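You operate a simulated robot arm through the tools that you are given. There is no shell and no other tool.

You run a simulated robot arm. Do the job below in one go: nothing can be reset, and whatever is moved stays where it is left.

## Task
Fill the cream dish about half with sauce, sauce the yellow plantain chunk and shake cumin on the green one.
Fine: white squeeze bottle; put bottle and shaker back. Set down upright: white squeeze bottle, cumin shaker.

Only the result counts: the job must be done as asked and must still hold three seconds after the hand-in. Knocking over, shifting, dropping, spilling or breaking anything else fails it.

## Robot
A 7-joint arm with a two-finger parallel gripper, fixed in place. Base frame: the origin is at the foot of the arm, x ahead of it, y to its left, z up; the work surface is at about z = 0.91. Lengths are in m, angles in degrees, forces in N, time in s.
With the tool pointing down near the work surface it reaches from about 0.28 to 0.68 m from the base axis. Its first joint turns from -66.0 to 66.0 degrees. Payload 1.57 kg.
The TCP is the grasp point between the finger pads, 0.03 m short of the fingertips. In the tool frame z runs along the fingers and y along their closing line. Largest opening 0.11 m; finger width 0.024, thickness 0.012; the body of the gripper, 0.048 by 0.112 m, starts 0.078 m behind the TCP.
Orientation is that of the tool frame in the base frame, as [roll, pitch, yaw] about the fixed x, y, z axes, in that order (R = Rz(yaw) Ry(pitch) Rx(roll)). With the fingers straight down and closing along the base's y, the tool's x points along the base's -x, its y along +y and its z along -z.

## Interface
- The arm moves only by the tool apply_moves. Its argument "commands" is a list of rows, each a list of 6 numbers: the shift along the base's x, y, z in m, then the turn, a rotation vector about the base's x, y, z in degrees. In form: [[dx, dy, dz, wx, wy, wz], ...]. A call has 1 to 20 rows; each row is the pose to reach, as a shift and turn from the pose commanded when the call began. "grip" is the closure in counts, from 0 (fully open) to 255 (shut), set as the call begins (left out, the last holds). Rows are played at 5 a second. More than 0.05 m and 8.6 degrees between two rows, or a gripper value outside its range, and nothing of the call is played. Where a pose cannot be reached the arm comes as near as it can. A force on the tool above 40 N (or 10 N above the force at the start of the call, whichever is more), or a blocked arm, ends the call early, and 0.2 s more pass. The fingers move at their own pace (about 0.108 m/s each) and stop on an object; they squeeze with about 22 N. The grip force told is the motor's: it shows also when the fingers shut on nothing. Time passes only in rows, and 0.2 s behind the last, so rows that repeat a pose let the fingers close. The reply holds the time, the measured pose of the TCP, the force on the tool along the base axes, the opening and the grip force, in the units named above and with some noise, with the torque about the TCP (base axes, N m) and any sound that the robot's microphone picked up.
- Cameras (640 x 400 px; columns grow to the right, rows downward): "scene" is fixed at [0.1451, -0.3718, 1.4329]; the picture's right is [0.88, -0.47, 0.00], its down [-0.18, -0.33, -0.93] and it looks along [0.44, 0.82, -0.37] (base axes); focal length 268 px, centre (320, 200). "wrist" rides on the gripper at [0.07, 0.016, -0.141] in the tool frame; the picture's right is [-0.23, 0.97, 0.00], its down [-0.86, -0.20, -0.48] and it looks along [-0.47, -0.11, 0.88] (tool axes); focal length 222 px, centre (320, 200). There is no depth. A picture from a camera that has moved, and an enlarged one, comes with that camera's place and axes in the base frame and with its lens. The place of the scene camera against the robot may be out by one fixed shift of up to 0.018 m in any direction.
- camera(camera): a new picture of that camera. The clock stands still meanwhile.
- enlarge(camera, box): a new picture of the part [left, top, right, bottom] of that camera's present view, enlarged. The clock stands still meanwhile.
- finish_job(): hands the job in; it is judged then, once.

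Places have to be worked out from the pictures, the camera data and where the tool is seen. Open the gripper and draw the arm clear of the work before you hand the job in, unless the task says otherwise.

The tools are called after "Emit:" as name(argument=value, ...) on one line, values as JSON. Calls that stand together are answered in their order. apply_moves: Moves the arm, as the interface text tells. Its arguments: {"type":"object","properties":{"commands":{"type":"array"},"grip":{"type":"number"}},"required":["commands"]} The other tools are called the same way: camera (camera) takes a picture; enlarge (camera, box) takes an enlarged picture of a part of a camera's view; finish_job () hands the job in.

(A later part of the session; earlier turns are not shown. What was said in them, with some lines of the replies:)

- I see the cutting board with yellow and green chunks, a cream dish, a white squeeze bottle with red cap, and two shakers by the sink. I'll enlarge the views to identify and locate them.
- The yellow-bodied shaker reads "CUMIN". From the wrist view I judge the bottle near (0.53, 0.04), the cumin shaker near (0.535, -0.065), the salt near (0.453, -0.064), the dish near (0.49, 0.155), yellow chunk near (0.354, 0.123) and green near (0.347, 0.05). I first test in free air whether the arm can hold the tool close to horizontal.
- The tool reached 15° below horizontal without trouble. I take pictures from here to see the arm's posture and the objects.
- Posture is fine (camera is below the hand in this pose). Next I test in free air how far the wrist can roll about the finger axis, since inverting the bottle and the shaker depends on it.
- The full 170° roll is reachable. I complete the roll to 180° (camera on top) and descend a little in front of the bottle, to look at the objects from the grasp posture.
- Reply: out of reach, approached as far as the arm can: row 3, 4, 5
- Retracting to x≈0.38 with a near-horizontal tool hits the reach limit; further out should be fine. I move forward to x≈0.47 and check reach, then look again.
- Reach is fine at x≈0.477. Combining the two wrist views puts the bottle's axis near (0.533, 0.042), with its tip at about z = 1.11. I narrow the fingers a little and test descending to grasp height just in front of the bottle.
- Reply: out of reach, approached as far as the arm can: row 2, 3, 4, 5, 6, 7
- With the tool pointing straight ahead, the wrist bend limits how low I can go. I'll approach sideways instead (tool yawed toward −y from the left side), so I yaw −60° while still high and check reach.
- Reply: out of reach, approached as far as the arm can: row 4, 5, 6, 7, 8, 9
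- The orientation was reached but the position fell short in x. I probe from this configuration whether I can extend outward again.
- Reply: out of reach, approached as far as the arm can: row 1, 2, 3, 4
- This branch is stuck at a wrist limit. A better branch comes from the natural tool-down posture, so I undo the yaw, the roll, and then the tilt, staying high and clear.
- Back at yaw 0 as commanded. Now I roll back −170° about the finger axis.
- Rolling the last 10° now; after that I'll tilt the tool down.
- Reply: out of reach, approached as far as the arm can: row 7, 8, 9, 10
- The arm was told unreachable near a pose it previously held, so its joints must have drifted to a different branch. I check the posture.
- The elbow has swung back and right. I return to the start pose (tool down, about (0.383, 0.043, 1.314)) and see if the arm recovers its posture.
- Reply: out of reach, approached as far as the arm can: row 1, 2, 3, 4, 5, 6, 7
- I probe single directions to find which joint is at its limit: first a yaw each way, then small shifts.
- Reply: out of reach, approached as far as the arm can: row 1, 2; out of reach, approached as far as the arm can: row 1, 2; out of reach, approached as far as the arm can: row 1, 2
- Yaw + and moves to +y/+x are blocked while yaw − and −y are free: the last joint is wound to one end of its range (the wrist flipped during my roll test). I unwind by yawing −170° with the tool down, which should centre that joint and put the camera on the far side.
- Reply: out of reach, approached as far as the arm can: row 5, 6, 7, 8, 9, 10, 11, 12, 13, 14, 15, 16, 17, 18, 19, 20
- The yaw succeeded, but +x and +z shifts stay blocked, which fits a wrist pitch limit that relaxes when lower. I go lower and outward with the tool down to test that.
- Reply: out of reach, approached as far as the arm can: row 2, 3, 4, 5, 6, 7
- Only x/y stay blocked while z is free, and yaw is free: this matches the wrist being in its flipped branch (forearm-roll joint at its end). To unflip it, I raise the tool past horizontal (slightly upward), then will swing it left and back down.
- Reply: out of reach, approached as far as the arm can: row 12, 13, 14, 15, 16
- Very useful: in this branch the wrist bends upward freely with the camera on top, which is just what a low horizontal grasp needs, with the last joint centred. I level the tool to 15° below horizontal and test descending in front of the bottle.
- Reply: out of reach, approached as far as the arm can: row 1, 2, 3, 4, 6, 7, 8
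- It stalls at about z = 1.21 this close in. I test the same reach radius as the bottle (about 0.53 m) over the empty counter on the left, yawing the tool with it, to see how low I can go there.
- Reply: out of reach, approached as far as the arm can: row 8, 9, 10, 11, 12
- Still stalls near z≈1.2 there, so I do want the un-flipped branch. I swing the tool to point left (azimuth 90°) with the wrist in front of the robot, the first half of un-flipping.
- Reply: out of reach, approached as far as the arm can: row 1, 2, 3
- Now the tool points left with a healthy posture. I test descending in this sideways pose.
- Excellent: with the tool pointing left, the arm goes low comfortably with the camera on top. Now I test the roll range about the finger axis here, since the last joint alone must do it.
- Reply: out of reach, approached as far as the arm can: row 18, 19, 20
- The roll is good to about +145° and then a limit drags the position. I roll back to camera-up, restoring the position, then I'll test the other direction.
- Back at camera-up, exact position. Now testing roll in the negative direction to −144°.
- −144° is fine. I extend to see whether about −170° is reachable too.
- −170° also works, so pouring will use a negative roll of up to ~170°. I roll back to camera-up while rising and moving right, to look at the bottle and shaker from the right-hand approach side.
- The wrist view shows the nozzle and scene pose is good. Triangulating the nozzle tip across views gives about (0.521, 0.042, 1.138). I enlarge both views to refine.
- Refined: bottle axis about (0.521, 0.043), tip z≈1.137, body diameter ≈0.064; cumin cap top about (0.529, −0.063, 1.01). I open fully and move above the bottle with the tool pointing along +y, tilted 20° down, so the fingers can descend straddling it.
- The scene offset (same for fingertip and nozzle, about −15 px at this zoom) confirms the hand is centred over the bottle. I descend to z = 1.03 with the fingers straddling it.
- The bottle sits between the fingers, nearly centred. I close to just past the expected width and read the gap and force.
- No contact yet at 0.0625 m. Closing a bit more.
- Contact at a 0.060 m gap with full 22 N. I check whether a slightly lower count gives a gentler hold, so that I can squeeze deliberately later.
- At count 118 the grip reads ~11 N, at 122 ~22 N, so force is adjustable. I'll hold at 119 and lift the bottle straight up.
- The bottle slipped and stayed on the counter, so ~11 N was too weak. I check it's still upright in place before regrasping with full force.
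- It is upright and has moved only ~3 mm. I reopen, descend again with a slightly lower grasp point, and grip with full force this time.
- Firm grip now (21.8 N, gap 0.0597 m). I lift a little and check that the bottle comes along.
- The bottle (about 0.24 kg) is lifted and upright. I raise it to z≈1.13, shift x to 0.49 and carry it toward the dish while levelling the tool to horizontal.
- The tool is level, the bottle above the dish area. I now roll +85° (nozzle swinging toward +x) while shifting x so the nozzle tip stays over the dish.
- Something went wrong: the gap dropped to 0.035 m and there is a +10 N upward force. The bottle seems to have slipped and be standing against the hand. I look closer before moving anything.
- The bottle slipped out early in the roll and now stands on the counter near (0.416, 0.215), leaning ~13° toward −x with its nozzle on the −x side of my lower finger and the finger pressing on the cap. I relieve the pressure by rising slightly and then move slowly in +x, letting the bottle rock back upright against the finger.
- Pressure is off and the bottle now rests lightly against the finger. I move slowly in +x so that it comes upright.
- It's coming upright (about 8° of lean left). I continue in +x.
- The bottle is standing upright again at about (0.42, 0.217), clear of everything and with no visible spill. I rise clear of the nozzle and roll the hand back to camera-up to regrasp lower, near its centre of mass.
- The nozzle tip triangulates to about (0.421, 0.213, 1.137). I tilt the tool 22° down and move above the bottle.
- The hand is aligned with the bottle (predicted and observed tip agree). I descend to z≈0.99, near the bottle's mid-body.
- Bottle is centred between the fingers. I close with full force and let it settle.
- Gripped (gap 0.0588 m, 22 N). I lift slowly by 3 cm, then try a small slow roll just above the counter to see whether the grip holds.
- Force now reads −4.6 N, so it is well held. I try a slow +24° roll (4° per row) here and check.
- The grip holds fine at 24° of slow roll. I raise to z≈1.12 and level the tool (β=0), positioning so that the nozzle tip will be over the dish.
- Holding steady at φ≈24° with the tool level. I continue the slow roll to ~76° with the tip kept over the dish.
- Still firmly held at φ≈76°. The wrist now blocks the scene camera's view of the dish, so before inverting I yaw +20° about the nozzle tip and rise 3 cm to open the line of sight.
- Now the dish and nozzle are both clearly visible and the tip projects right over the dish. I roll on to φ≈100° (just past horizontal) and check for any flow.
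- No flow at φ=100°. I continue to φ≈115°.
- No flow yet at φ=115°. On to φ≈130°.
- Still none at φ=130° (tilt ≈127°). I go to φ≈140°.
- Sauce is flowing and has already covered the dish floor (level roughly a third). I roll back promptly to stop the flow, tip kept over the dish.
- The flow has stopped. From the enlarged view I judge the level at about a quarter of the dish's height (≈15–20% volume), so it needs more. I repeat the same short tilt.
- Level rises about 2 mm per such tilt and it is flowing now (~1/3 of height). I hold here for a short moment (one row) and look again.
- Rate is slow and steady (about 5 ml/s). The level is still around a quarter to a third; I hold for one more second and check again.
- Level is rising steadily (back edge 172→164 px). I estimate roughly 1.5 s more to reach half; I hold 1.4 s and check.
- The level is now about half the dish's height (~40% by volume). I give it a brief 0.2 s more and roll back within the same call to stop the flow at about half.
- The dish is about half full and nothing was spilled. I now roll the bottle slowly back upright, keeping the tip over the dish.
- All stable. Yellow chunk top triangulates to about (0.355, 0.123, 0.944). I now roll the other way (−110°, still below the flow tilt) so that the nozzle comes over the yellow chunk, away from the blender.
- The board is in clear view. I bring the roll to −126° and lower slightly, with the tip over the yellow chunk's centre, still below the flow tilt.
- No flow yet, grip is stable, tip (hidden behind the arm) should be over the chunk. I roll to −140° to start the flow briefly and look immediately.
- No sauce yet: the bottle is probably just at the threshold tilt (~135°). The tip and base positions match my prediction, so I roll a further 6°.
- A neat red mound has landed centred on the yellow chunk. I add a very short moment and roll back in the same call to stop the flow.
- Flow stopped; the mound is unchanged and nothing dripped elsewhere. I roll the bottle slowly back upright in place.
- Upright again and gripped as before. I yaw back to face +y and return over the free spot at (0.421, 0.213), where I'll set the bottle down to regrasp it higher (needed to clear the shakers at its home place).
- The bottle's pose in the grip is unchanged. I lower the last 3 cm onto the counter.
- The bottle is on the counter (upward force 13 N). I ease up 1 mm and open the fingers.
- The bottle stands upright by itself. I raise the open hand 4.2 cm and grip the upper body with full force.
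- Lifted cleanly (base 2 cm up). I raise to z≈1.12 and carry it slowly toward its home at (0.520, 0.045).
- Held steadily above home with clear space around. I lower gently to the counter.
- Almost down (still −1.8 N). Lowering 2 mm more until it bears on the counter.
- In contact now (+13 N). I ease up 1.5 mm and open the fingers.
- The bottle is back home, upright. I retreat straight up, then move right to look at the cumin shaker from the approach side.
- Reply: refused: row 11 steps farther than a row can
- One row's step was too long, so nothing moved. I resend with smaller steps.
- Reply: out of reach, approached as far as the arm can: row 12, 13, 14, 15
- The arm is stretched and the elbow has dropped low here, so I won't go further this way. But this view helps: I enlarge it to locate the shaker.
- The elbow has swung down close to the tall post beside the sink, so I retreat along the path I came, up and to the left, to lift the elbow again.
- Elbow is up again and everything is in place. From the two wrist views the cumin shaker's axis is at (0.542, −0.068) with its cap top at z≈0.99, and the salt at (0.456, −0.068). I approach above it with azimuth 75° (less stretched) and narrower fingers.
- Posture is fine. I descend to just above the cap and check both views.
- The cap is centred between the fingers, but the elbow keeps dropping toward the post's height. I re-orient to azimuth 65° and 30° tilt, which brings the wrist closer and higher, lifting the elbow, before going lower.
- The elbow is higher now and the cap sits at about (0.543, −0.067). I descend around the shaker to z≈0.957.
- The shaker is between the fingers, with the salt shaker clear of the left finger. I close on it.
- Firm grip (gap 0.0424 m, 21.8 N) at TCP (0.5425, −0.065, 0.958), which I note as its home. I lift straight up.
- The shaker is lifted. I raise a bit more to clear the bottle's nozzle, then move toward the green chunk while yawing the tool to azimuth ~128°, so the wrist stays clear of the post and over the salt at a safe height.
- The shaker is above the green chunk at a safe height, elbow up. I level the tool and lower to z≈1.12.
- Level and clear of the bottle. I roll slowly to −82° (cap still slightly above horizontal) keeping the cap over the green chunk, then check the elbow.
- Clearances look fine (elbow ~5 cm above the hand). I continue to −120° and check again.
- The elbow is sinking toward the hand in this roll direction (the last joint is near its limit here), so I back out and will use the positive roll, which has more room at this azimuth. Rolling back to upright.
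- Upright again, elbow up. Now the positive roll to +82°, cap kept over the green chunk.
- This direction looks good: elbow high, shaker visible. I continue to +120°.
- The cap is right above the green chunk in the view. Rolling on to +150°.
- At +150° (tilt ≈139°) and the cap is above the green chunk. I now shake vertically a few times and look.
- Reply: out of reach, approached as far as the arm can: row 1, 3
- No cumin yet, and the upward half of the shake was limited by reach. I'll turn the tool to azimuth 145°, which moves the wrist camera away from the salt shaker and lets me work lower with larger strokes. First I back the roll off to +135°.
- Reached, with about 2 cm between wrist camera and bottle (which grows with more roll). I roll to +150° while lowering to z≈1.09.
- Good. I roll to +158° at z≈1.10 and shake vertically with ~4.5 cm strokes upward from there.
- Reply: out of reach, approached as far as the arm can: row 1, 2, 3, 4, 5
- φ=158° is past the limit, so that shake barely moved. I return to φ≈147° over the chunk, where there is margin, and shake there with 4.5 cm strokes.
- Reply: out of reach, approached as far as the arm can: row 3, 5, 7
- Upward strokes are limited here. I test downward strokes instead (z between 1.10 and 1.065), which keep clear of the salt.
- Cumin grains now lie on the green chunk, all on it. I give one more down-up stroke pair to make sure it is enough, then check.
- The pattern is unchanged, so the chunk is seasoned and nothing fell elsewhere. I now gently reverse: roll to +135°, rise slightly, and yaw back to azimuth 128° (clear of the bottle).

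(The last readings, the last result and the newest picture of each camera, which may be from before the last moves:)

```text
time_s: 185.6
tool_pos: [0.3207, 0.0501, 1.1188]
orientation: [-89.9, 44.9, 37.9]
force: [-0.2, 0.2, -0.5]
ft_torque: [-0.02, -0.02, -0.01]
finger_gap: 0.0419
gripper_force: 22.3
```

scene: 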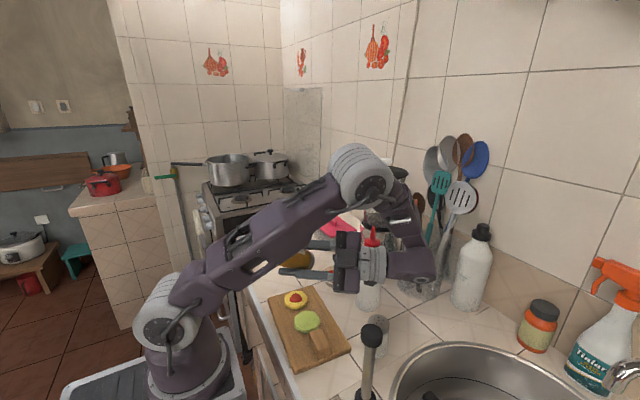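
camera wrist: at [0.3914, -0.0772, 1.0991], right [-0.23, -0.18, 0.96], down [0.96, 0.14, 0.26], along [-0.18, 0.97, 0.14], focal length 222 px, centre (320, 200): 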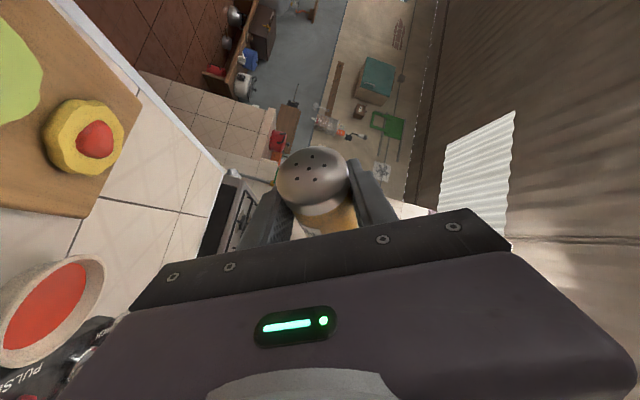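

Now I roll the shaker smoothly back upright over the green chunk.

Emit:
apply_moves(commands=[[-0.0018, -0.0014, 0, 4.156, -5.319, 0], [-0.0034, -0.0026, 0, 8.312, -10.638, 0], [-0.0047, -0.0036, 0, 12.468, -15.957, 0], [-0.0057, -0.0044, 0, 16.624, -21.276, 0], [-0.0063, -0.005, 0, 20.78, -26.595, 0], [-0.0067, -0.0052, 0, 24.936, -31.914, 0], [-0.0068, -0.0053, 0, 29.092, -37.233, 0], [-0.0065, -0.0051, 0, 33.248, -42.552, 0], [-0.0059, -0.0046, 0, 37.404, -47.871, 0], [-0.005, -0.0039, 0, 41.56, -53.19, 0], [-0.0038, -0.003, 0, 45.716, -58.509, 0], [-0.0024, -0.0018, 0, 49.872, -63.828, 0], [-0.0006, -0.0005, 0, 54.028, -69.147, 0], [0.0013, 0.001, 0, 58.184, -74.466, 0], [0.0035, 0.0027, 0, 62.34, -79.785, 0], [0.0059, 0.0046, 0, 66.496, -85.104, 0], [0.0084, 0.0065, 0, 70.652, -90.423, 0], [0.011, 0.0086, 0, 74.808, -95.742, 0], [0.0137, 0.0107, 0, 78.964, -101.061, 0], [0.0164, 0.0128, 0, 83.12, -106.38, 0]])

Emit:
camera(camera="scene")

Emit:
camera(camera="wrist")

```text
time_s: 189.8
tool_pos: [0.3392, 0.0628, 1.1193]
orientation: [82.3, -89.7, -134.1]
force: [-1.2, 0.8, -2.0]
ft_torque: [-0.03, 0.01, -0.01]
finger_gap: 0.0421
gripper_force: 21.9
```

```text
taken
```

scene: 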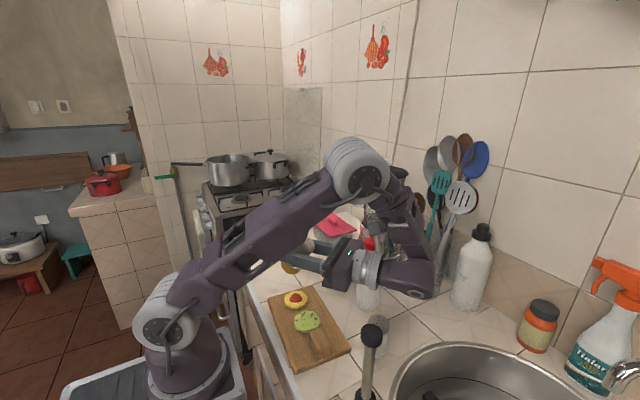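

```text
taken
camera wrist: at [0.4381, -0.0382, 1.1886], right [0.77, 0.6, -0.22], down [0.14, -0.5, -0.86], along [-0.63, 0.62, -0.47], focal length 222 px, centre (320, 200)
```

wrist: 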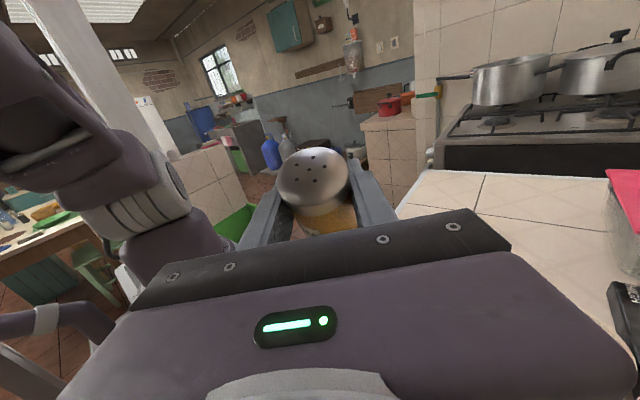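

Upright and secure. I reverse my approach: tilt the tool back down 30° while rising to z≈1.20.

Emit:
apply_moves(commands=[[0.001, 0.001, 0.015, -3.94, -3.08, 0], [0.002, 0.002, 0.03, -7.88, -6.16, 0], [0.004, 0.003, 0.045, -11.82, -9.24, 0], [0.005, 0.004, 0.06, -15.76, -12.32, 0], [0.006, 0.005, 0.07, -19.7, -15.4, 0], [0.007, 0.006, 0.08, -23.64, -18.48, 0], [0.007, 0.006, 0.08, -23.64, -18.48, 0]])

Emit:
apply_moves(commands=[[0.01, -0.018, 0, 0, 0, -7], [0.024, -0.038, 0, 0, 0, -13.5], [0.04, -0.056, 0, 0, 0, -20], [0.056, -0.073, 0, 0, 0, -26.5], [0.074, -0.088, 0, 0, 0, -33], [0.091, -0.101, 0, 0, 0, -39], [0.111, -0.113, 0, 0, 0, -45], [0.131, -0.123, 0, 0, 0, -51], [0.151, -0.128, 0, 0, 0, -57], [0.171, -0.133, -0.01, 0, 0, -63], [0.186, -0.133, -0.03, 0, 0, -63], [0.196, -0.133, -0.055, 0, 0, -63], [0.196, -0.133, -0.07, 0, 0, -63], [0.196, -0.133, -0.07, 0, 0, -63]])

Emit:
camera(camera="scene")

Emit:
camera(camera="wrist")

```text
time_s: 191.4
tool_pos: [0.3449, 0.0698, 1.2006]
orientation: [-180.0, -60.0, 128.2]
force: [-0.1, -0.2, -1.1]
ft_torque: [0.01, 0.05, 0.02]
finger_gap: 0.0419
gripper_force: 22.5
```

```text
time_s: 194.4
tool_pos: [0.5406, -0.0645, 1.1279]
orientation: [-179.9, -60.0, 65.2]
force: [0.6, 0.5, -0.7]
ft_torque: [0.0, -0.02, 0.03]
finger_gap: 0.0418
gripper_force: 21.3
```

```text
taken
```

scene: 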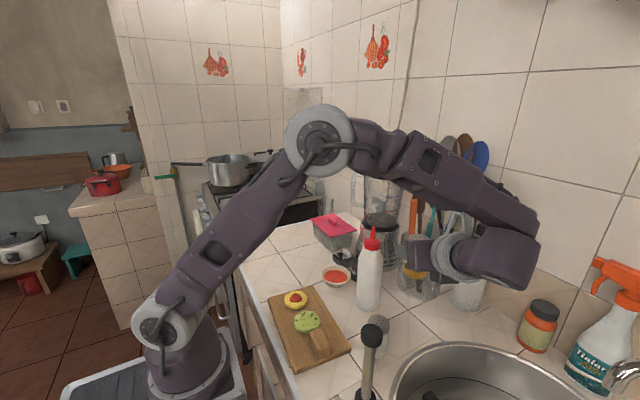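

```text
taken
camera wrist: at [0.52, -0.1513, 1.2596], right [0.84, -0.51, -0.2], down [-0.54, -0.68, -0.5], along [0.12, 0.52, -0.84], focal length 222 px, centre (320, 200)
```

wrist: 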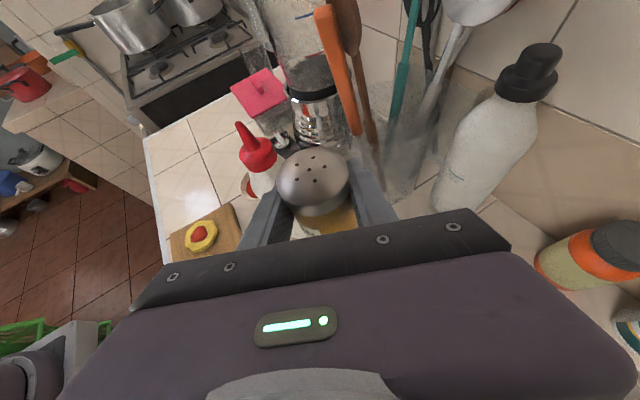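

The view matches the moment after lifting. I lower the shaker slowly to its home spot.

Emit:
apply_moves(commands=[[0.0005, -0.0003, -0.025, 0, 0, 0], [0.001, -0.0005, -0.05, 0, 0, 0], [0.001, -0.0005, -0.075, 0, 0, 0], [0.001, -0.0005, -0.1, 0, 0, 0], [0.001, -0.0005, -0.12, 0, 0, 0], [0.001, -0.0005, -0.138, 0, 0, 0], [0.001, -0.0005, -0.152, 0, 0, 0], [0.001, -0.0005, -0.161, 0, 0, 0], [0.001, -0.0005, -0.166, 0, 0, 0], [0.001, -0.0005, -0.168, 0, 0, 0]])

Emit:
camera(camera="wrist")

Emit:
camera(camera="scene")

```text
time_s: 196.6
tool_pos: [0.542, -0.0653, 0.9609]
orientation: [-179.8, -60.0, 65.1]
force: [-1.0, 1.0, -1.1]
ft_torque: [0.01, -0.01, 0.0]
finger_gap: 0.0417
gripper_force: 22.1
```

```text
taken
camera wrist: at [0.5192, -0.1511, 1.0915], right [0.84, -0.51, -0.2], down [-0.54, -0.68, -0.5], along [0.12, 0.52, -0.84], focal length 222 px, centre (320, 200)
```

wrist: 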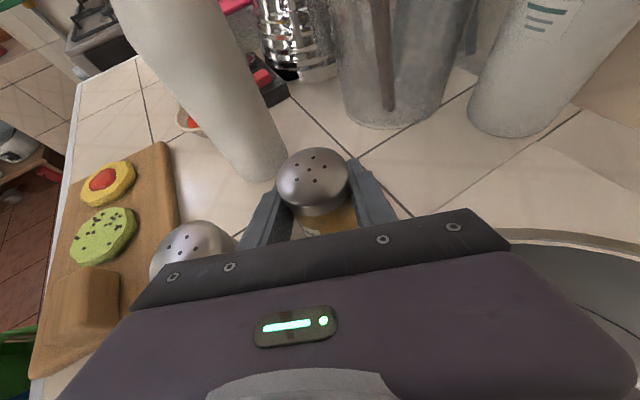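

```text
taken
```

scene: 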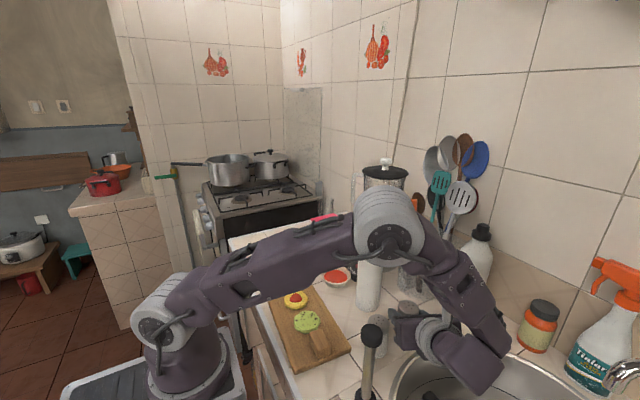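

Nearly down (z 0.961, no contact yet). Lowering 3 mm more.

Emit:
apply_moves(commands=[[0, 0, -0.001, 0, 0, 0], [0, 0, -0.002, 0, 0, 0], [0, 0, -0.003, 0, 0, 0]])

```text
time_s: 197.4
tool_pos: [0.5408, -0.065, 0.9585]
orientation: [179.9, -60.1, 65.1]
force: [-2.9, -4.5, 15.2]
ft_torque: [-0.2, 0.19, 0.0]
finger_gap: 0.0422
gripper_force: 21.7
```

Contact (+15 N). I ease up 1 mm and open the fingers just enough to release, keeping clear of the salt.

Emit:
apply_moves(commands=[[0, 0, 0.0012, 0, 0, 0], [0, 0, 0.0012, 0, 0, 0]])

Emit:
apply_moves(commands=[[0, 0, 0, 0, 0, 0], [0, 0, 0, 0, 0, 0], [0, 0, 0, 0, 0, 0]], grip=90)

Emit:
camera(camera="wrist")

```text
time_s: 198.0
tool_pos: [0.5416, -0.0648, 0.9587]
orientation: [179.9, -60.0, 65.1]
force: [-0.7, -3.1, 7.2]
ft_torque: [-0.09, 0.0, 0.01]
finger_gap: 0.0418
gripper_force: 22.0
```

```text
time_s: 198.8
tool_pos: [0.5413, -0.0641, 0.9577]
orientation: [-179.9, -60.0, 65.1]
force: [0.4, 0.4, 0.3]
ft_torque: [0.0, -0.01, -0.01]
finger_gap: 0.071
gripper_force: 0.0
```

```text
taken
camera wrist: at [0.52, -0.1504, 1.0894], right [0.84, -0.51, -0.2], down [-0.54, -0.68, -0.5], along [0.12, 0.52, -0.84], focal length 222 px, centre (320, 200)
```

wrist: 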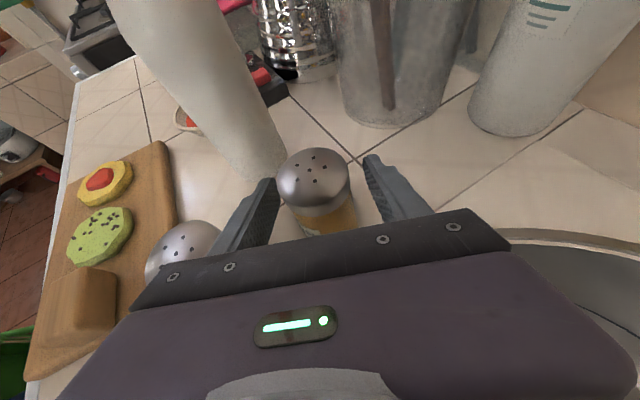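

The shaker stands upright exactly where it was. I rise straight up and then draw the arm clear.

Emit:
apply_moves(commands=[[0, 0, 0.02, 0, 0, 0], [0, 0, 0.045, 0, 0, 0], [0, 0, 0.075, 0, 0, 0], [0, 0, 0.105, 0, 0, 0], [0, 0, 0.14, 0, 0, 0], [0, 0, 0.175, 0, 0, 0], [0, 0, 0.21, 0, 0, 0], [-0.01, 0, 0.245, 0, 0, 0], [-0.03, 0.01, 0.27, 0, 0, 0], [-0.06, 0.02, 0.28, 0, 0, 0], [-0.08, 0.03, 0.28, 0, 0, 0]])

Emit:
camera(camera="scene")

Emit:
enlarge(camera="scene", box=[240, 220, 460, 400])

```text
time_s: 201.2
tool_pos: [0.4623, -0.0343, 1.2382]
orientation: [-179.9, -60.0, 65.1]
force: [0.5, 0.0, -0.4]
ft_torque: [-0.01, -0.02, -0.02]
finger_gap: 0.0709
gripper_force: 0.1
```

```text
taken
```

scene: 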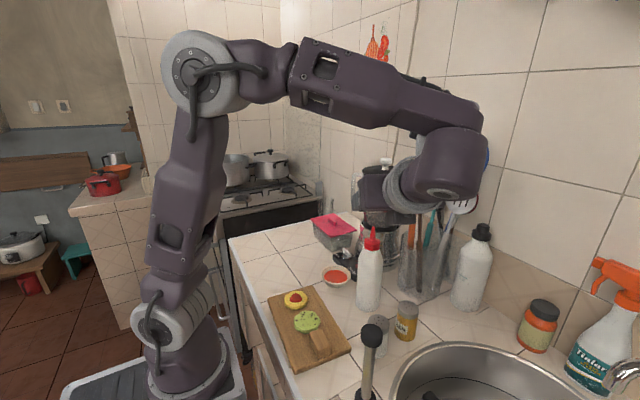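

```text
2.22 times, centred on (350, 310) of scene
camera zoom: at [0.1451, -0.3718, 1.4329], right [0.88, -0.47, 0.0], down [-0.18, -0.33, -0.93], along [0.44, 0.82, -0.37], focal length 596 px, centre (253, -44)
```

zoom: 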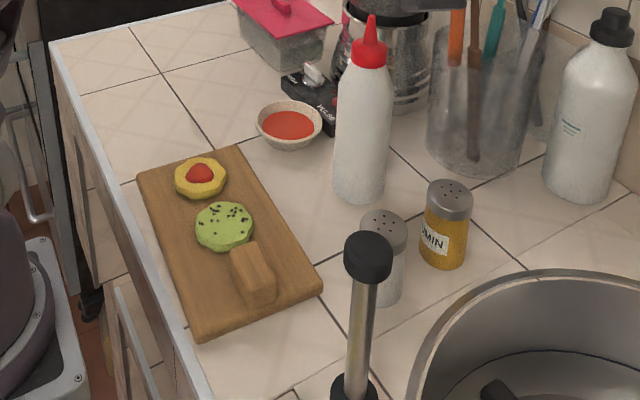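

Everything is in place. I check the dish level once more, and open the gripper fully while drawing the arm higher.

Emit:
apply_moves(commands=[[-0.015, 0.01, 0.02, 0, 0, 0], [-0.03, 0.02, 0.04, 0, 0, 0], [-0.045, 0.03, 0.06, 0, 0, 0], [-0.05, 0.04, 0.07, 0, 0, 0], [-0.05, 0.04, 0.07, 0, 0, 0]], grip=0)

Emit:
enlarge(camera="scene", box=[315, 255, 360, 295])

Emit:
camera(camera="scene")

```text
time_s: 202.4
tool_pos: [0.4124, 0.0051, 1.3096]
orientation: [-180.0, -60.0, 65.1]
force: [0.2, 0.0, -0.5]
ft_torque: [0.01, 0.01, -0.01]
finger_gap: 0.1101
gripper_force: 0.0
```

```text
10.00 times, centred on (338, 275) of scene
camera zoom: at [0.1451, -0.3717, 1.4329], right [0.88, -0.47, 0.0], down [-0.18, -0.33, -0.93], along [0.44, 0.82, -0.37], focal length 2682 px, centre (145, -550)
```

zoom: 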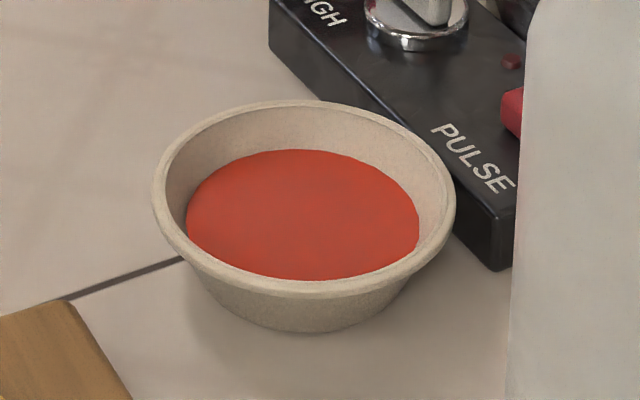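

```text
taken
```

scene: 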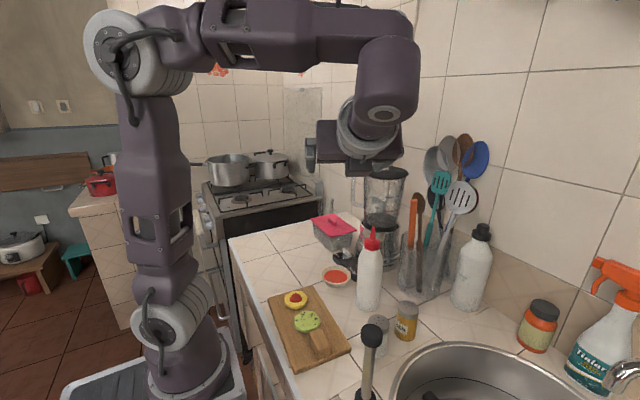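

The dish is about half full of sauce. The yellow chunk has its sauce and the green one its cumin. Bottle and shaker are upright back in their places, nothing else looks disturbed, the gripper is open and the arm is clear. I hand the job in.

Emit:
finish_job()

```text
The job is handed in.
```

I've handed the job in, and in the last pictures all three parts were done. No verdict has come back yet.

- **Cream dish:** filled with sauce to about half its height, which I estimate at about 45% of its volume.
- **Yellow plantain chunk:** one mound of sauce in the middle, with none on the board or counter.
- **Green plantain chunk:** cumin grains scattered on top, all of them on the chunk.
- **Bottle and shaker:** both are upright and within a few millimetres of where they started.

The bottle slipped out of the gripper twice early on. The first time it stayed on the counter at its spot. The second time it dropped onto the counter and leaned against a finger. I stood it up and gripped it again, and saw no spill either time. While I was reaching for the shaker, the arm's elbow also came very close to the tall post beside the sink. The post hadn't moved in later pictures.

The gripper is open and the arm is clear of the work.
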